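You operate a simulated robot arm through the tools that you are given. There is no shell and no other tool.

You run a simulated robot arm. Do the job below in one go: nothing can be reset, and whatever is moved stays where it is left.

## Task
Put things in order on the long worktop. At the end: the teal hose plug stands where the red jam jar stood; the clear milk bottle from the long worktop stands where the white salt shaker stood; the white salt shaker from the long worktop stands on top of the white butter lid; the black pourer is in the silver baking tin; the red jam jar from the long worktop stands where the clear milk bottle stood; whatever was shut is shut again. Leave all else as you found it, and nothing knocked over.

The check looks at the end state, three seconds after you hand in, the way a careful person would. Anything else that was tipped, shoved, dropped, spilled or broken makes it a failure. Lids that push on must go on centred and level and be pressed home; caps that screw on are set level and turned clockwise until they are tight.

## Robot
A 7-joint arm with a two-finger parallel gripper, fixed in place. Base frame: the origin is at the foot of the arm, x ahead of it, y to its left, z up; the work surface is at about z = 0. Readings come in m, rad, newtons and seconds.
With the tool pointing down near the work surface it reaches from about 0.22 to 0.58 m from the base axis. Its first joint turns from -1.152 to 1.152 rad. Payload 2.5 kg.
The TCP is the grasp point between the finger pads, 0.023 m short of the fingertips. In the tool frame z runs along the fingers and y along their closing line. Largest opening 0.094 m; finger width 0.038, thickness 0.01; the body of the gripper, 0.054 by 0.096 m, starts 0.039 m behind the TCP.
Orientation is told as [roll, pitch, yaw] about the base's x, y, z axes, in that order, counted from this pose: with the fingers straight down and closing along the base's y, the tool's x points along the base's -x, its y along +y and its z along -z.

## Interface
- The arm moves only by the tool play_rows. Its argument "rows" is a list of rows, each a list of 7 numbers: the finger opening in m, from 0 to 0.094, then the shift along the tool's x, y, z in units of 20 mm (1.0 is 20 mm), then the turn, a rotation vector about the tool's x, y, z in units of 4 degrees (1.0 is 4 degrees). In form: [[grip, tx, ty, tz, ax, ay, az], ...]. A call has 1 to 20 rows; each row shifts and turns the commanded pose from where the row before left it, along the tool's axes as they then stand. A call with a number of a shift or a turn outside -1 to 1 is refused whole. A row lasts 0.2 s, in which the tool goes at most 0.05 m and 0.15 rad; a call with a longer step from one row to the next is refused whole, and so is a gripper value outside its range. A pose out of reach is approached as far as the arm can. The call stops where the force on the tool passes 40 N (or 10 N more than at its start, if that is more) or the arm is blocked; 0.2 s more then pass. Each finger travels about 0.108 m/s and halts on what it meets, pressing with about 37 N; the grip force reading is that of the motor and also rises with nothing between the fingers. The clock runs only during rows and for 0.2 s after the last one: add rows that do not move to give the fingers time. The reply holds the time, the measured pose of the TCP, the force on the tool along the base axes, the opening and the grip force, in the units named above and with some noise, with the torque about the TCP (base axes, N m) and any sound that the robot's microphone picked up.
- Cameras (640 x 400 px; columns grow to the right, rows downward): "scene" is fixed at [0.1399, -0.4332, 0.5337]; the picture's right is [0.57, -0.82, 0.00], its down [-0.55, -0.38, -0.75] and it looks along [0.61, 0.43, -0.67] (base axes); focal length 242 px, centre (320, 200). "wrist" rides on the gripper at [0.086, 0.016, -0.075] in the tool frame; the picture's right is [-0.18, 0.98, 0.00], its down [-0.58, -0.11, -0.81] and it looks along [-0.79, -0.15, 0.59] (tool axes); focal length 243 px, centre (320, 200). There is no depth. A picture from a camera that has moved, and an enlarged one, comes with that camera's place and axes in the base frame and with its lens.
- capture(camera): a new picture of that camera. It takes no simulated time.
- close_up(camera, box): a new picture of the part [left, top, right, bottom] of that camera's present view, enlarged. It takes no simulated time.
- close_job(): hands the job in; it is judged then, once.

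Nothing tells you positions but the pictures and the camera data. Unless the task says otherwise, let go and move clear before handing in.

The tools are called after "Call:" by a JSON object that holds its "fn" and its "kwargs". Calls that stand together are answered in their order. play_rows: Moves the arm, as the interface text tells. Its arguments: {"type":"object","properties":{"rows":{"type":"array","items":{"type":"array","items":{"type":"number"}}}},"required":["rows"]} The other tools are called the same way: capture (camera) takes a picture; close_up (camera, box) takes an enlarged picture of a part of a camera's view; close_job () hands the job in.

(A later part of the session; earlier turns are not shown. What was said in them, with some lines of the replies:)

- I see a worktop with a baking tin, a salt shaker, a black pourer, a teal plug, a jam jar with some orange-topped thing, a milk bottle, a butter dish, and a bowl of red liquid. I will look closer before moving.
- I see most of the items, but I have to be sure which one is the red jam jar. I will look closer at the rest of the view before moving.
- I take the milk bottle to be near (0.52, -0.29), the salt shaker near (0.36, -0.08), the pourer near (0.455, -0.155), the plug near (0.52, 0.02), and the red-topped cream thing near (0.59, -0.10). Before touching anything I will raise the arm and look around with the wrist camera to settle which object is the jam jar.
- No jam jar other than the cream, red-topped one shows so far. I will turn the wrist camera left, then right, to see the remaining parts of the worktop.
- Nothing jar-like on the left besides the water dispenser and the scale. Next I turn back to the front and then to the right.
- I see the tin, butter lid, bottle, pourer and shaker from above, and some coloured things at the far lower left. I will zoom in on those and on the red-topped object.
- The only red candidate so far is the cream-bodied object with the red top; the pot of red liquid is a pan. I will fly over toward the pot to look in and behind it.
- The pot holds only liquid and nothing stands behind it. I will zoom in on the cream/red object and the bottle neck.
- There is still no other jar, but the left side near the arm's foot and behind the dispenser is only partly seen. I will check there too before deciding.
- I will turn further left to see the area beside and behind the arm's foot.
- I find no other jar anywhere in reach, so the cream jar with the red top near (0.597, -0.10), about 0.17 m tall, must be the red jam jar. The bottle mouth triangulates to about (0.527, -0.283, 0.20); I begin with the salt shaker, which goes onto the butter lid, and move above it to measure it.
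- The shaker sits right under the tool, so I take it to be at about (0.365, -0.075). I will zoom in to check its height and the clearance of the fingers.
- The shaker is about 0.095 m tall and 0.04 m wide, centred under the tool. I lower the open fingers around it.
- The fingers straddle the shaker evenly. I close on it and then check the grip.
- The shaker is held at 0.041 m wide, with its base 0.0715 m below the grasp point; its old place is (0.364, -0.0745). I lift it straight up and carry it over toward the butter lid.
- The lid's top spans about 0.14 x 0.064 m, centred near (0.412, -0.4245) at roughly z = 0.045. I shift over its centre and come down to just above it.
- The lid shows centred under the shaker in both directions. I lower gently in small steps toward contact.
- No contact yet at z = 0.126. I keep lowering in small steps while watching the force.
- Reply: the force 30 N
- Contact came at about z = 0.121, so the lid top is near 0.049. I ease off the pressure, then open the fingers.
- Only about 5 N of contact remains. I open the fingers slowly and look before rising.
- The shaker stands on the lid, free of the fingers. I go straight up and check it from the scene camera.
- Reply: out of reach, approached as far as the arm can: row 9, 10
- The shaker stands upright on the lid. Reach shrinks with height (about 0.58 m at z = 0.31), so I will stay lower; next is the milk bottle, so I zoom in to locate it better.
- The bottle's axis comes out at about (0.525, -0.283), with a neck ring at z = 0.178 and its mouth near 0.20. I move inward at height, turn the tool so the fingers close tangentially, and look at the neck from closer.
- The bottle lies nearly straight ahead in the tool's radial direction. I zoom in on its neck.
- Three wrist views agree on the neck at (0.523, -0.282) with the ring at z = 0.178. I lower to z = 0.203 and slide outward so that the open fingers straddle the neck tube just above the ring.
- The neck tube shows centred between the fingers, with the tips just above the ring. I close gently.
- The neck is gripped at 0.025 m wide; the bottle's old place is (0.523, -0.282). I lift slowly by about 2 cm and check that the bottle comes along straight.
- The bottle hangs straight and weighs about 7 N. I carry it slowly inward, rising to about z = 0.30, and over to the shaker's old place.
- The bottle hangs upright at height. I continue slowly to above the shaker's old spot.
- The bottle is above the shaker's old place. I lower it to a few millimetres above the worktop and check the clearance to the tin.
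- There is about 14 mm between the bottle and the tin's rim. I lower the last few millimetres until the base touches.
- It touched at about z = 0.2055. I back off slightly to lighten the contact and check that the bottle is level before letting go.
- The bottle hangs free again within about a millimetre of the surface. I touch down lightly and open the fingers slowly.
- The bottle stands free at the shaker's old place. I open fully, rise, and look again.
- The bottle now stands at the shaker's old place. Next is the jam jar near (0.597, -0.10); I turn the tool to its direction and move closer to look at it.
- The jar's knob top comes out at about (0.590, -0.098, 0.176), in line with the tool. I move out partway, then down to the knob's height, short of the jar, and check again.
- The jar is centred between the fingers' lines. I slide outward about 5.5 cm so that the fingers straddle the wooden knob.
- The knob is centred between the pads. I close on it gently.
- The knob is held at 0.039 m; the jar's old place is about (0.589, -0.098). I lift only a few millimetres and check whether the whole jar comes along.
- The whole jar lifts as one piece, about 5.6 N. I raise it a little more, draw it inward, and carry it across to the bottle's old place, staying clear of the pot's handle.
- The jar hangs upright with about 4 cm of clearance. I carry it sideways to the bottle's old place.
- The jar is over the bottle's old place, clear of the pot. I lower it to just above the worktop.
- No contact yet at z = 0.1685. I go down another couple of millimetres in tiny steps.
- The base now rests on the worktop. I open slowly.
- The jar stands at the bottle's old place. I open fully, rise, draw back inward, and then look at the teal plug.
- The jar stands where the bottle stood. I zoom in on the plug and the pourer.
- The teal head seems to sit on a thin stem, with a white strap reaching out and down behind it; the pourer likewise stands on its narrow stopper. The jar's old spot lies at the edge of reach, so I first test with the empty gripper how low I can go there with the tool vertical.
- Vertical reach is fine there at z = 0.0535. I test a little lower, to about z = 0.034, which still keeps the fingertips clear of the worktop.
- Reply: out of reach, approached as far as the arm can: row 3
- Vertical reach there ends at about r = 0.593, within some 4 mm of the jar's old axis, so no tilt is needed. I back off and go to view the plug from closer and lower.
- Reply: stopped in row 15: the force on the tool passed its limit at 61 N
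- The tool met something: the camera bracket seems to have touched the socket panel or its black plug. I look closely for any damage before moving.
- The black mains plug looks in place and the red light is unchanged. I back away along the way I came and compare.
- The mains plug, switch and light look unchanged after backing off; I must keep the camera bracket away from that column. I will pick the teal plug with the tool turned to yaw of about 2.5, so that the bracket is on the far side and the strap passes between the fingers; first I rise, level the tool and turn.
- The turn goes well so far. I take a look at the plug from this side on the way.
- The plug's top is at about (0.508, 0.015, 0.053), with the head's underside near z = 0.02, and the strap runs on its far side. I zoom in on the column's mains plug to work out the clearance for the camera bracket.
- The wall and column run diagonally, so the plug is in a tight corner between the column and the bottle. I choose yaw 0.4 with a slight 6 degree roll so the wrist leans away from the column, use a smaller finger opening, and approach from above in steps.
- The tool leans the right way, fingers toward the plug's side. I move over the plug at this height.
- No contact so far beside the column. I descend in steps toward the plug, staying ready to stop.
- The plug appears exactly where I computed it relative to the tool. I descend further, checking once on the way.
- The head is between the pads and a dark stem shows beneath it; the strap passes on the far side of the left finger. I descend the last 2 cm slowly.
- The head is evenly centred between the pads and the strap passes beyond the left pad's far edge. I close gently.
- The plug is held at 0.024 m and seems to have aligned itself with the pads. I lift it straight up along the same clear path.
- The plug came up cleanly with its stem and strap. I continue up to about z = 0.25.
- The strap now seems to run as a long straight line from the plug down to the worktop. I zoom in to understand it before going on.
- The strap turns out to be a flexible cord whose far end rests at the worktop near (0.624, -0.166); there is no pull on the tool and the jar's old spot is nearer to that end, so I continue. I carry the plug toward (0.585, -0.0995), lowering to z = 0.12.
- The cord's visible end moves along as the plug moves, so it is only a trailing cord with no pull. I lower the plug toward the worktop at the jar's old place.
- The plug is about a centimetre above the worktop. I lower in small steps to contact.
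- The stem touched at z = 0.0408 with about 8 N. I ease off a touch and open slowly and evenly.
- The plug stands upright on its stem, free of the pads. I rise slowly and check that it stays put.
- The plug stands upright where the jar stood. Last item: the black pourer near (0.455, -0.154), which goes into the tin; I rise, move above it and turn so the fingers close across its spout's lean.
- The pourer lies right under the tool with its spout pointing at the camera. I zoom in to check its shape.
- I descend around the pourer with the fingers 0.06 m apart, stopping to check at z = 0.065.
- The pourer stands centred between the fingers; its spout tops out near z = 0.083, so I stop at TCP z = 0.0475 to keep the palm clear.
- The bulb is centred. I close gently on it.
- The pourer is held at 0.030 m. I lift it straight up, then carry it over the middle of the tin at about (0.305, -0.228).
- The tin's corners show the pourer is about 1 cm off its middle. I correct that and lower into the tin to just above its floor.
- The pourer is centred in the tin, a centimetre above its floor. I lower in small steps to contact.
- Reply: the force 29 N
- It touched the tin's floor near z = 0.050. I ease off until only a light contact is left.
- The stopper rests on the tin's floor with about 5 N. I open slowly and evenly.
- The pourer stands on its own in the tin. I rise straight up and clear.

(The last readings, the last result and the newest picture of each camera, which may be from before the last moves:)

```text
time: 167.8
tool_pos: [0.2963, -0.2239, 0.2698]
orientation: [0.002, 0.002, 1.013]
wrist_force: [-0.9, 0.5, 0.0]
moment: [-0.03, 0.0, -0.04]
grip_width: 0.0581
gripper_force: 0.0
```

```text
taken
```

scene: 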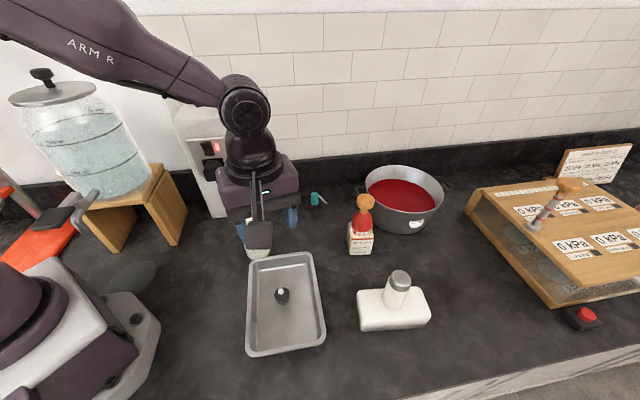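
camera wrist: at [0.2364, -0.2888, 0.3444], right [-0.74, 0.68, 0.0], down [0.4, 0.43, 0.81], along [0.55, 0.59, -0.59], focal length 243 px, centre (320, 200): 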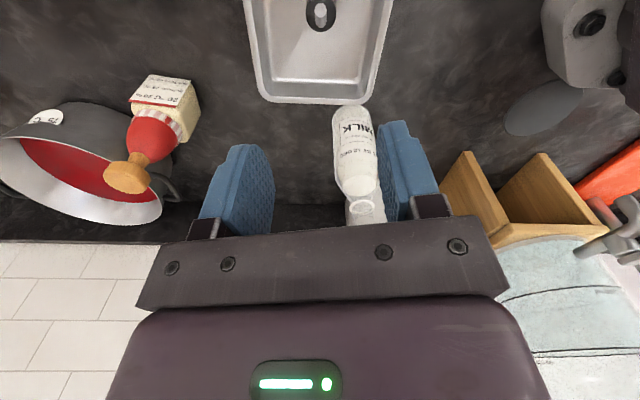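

All five items are placed. I raise the arm clear and inspect everything once more.

Call:
{"fn": "play_rows", "kwargs": {"rows": [[0.058, 0, 0, -1, 0, 0, 0], [0.058, 0, 0, -1, 0, 0, 0], [0.058, 0, 0, -1, 0, 0, 0], [0.058, 0, 0, -1, 0, 0, 0], [0.058, 0, 0, -1, 0, 0, 0], [0.058, 0, 0, -1, 0, 0, 0], [0.058, 0, 0, -1, 0, 0, 0]]}}

Call:
{"fn": "capture", "kwargs": {"camera": "scene"}}

Call:
{"fn": "close_up", "kwargs": {"camera": "scene", "box": [230, 170, 450, 360]}}

Call:
{"fn": "close_up", "kwargs": {"camera": "scene", "box": [260, 270, 310, 310]}}

Call:
{"fn": "close_up", "kwargs": {"camera": "scene", "box": [165, 90, 335, 220]}}

```text
time: 169.4
tool_pos: [0.2964, -0.224, 0.4089]
orientation: [0.002, 0.002, 1.014]
wrist_force: [-0.7, 0.0, 0.4]
moment: [-0.03, 0.01, 0.0]
grip_width: 0.0577
gripper_force: 0.2
```

```text
taken
```

scene: 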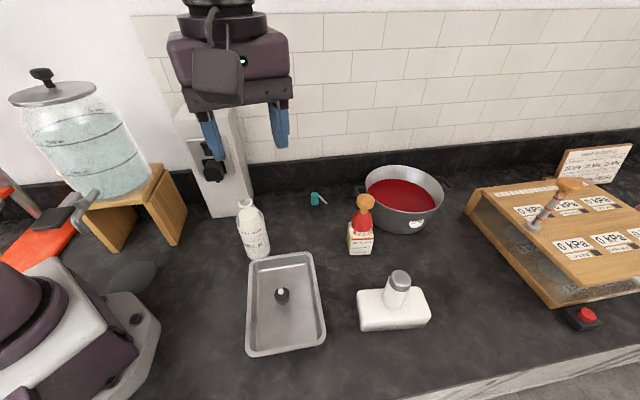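

```text
2.11 times, centred on (340, 265) of scene
camera zoom: at [0.1399, -0.4332, 0.5337], right [0.57, -0.82, 0.0], down [-0.55, -0.38, -0.75], along [0.61, 0.43, -0.67], focal length 509 px, centre (278, 63)
```

zoom: 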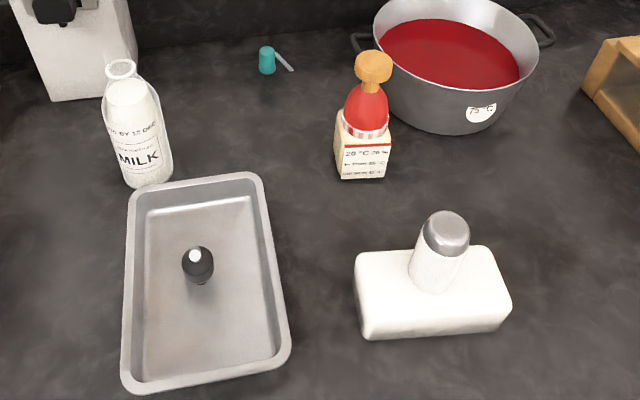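

```text
10.00 times, centred on (285, 290) of scene
camera zoom: at [0.1399, -0.4332, 0.5337], right [0.57, -0.82, 0.0], down [-0.55, -0.38, -0.75], along [0.61, 0.43, -0.67], focal length 2416 px, centre (670, -700)
```

zoom: 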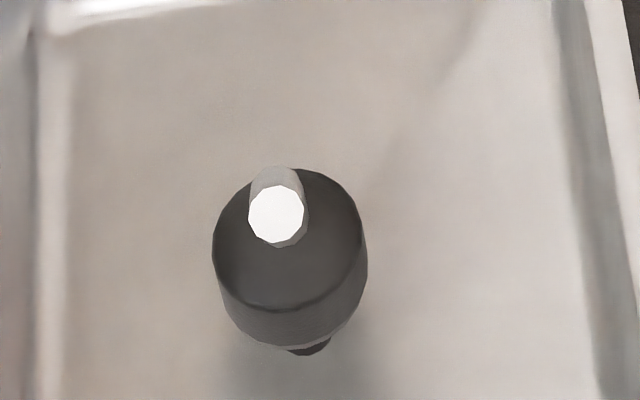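

```text
3.08 times, centred on (250, 155) of scene
camera zoom: at [0.1399, -0.4332, 0.5337], right [0.57, -0.82, 0.0], down [-0.55, -0.38, -0.75], along [0.61, 0.43, -0.67], focal length 743 px, centre (535, 338)
```

zoom: 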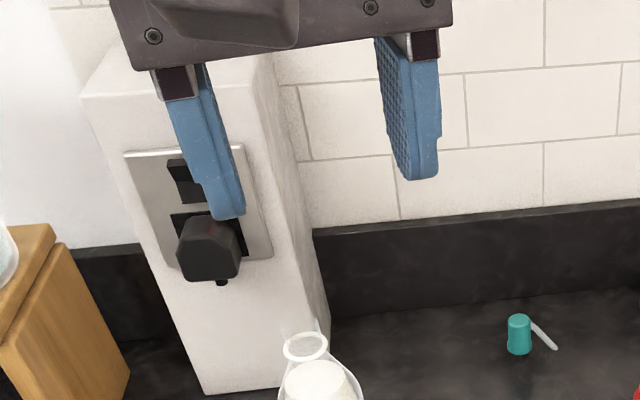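

Everything looks in place. I take a last close look at the plug, the pourer and the bottle to make sure each stands straight.

Call:
{"fn": "close_up", "kwargs": {"camera": "scene", "box": [295, 180, 345, 215]}}

Call:
{"fn": "close_up", "kwargs": {"camera": "scene", "box": [220, 190, 290, 265]}}

Call:
{"fn": "close_up", "kwargs": {"camera": "scene", "box": [335, 185, 395, 265]}}

Call:
{"fn": "capture", "kwargs": {"camera": "wrist"}}

```text
11.43 times, centred on (320, 198) of scene
camera zoom: at [0.1399, -0.4332, 0.5337], right [0.57, -0.82, 0.0], down [-0.55, -0.38, -0.75], along [0.61, 0.43, -0.67], focal length 2761 px, centre (320, 229)
```

zoom: 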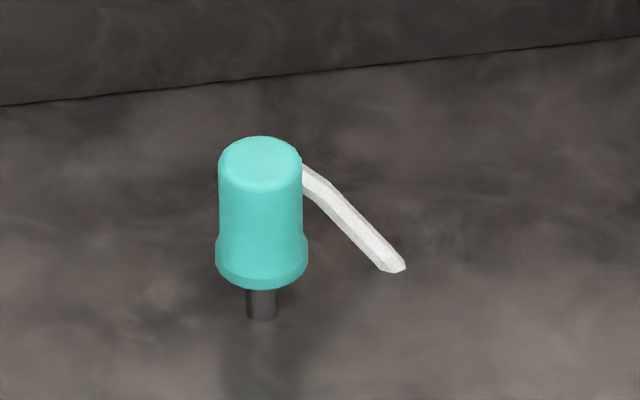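

```text
5.33 times, centred on (255, 228) of scene
camera zoom: at [0.1399, -0.4332, 0.5337], right [0.57, -0.82, 0.0], down [-0.55, -0.38, -0.75], along [0.61, 0.43, -0.67], focal length 1288 px, centre (667, 53)
```

zoom: 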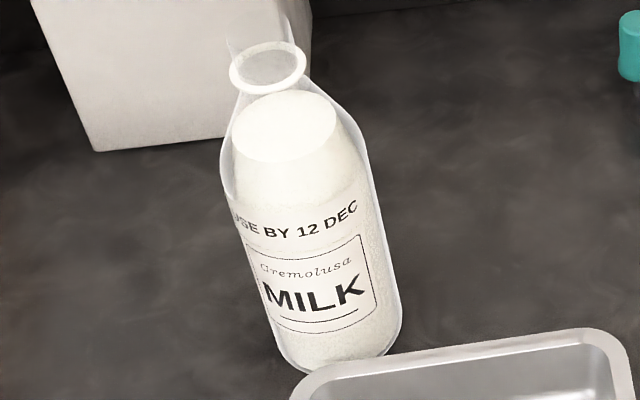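

```text
5.00 times, centred on (365, 225) of scene
camera zoom: at [0.1399, -0.4332, 0.5337], right [0.57, -0.82, 0.0], down [-0.55, -0.38, -0.75], along [0.61, 0.43, -0.67], focal length 1208 px, centre (95, 75)
```

zoom: 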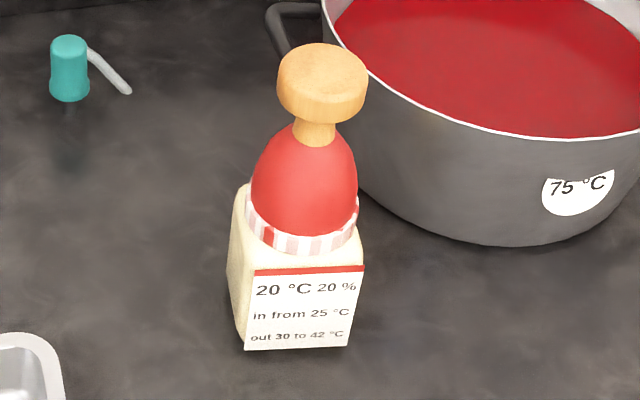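

```text
taken
camera wrist: at [0.2364, -0.2891, 0.4848], right [-0.74, 0.68, 0.0], down [0.4, 0.43, 0.81], along [0.54, 0.59, -0.59], focal length 243 px, centre (320, 200)
```

wrist: 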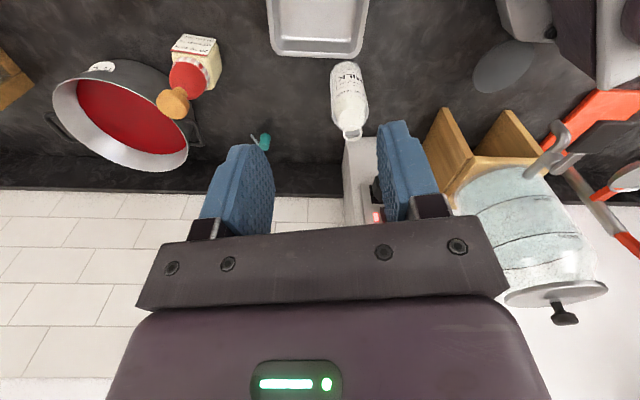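

The plug, pourer, bottle, jar and shaker all stand straight in their new places, and the tin, lid, pot and mains plug look unmoved. The gripper is empty and clear, so I hand the job in.

Call:
{"fn": "close_job", "kwargs": {}}

```text
The job is handed in.
```

I've handed the job in. In the last pictures, all five items stand upright where you asked:

- **Salt shaker:** on top of the white butter lid, close to its middle.
- **Milk bottle:** where the salt shaker stood.
- **Red jam jar:** where the milk bottle stood. Nothing else in view fitted the name, so I took it to be the cream container with the red top and wooden knob.
- **Teal hose plug:** where the jam jar stood, within a few millimetres because that spot is at the edge of the arm's reach. It stands on its thin stem, and its white strap points a slightly different way than before.
- **Black pourer:** upright near the middle of the silver baking tin.

While going for the hose plug, the wrist camera bumped the mains socket column, and the reading reached 61 N. I backed off and compared pictures. The black mains plug, the switch and the red light looked the same as before.

The tin, butter lid and pot look unmoved. I didn't open anything, so there was nothing to shut again.
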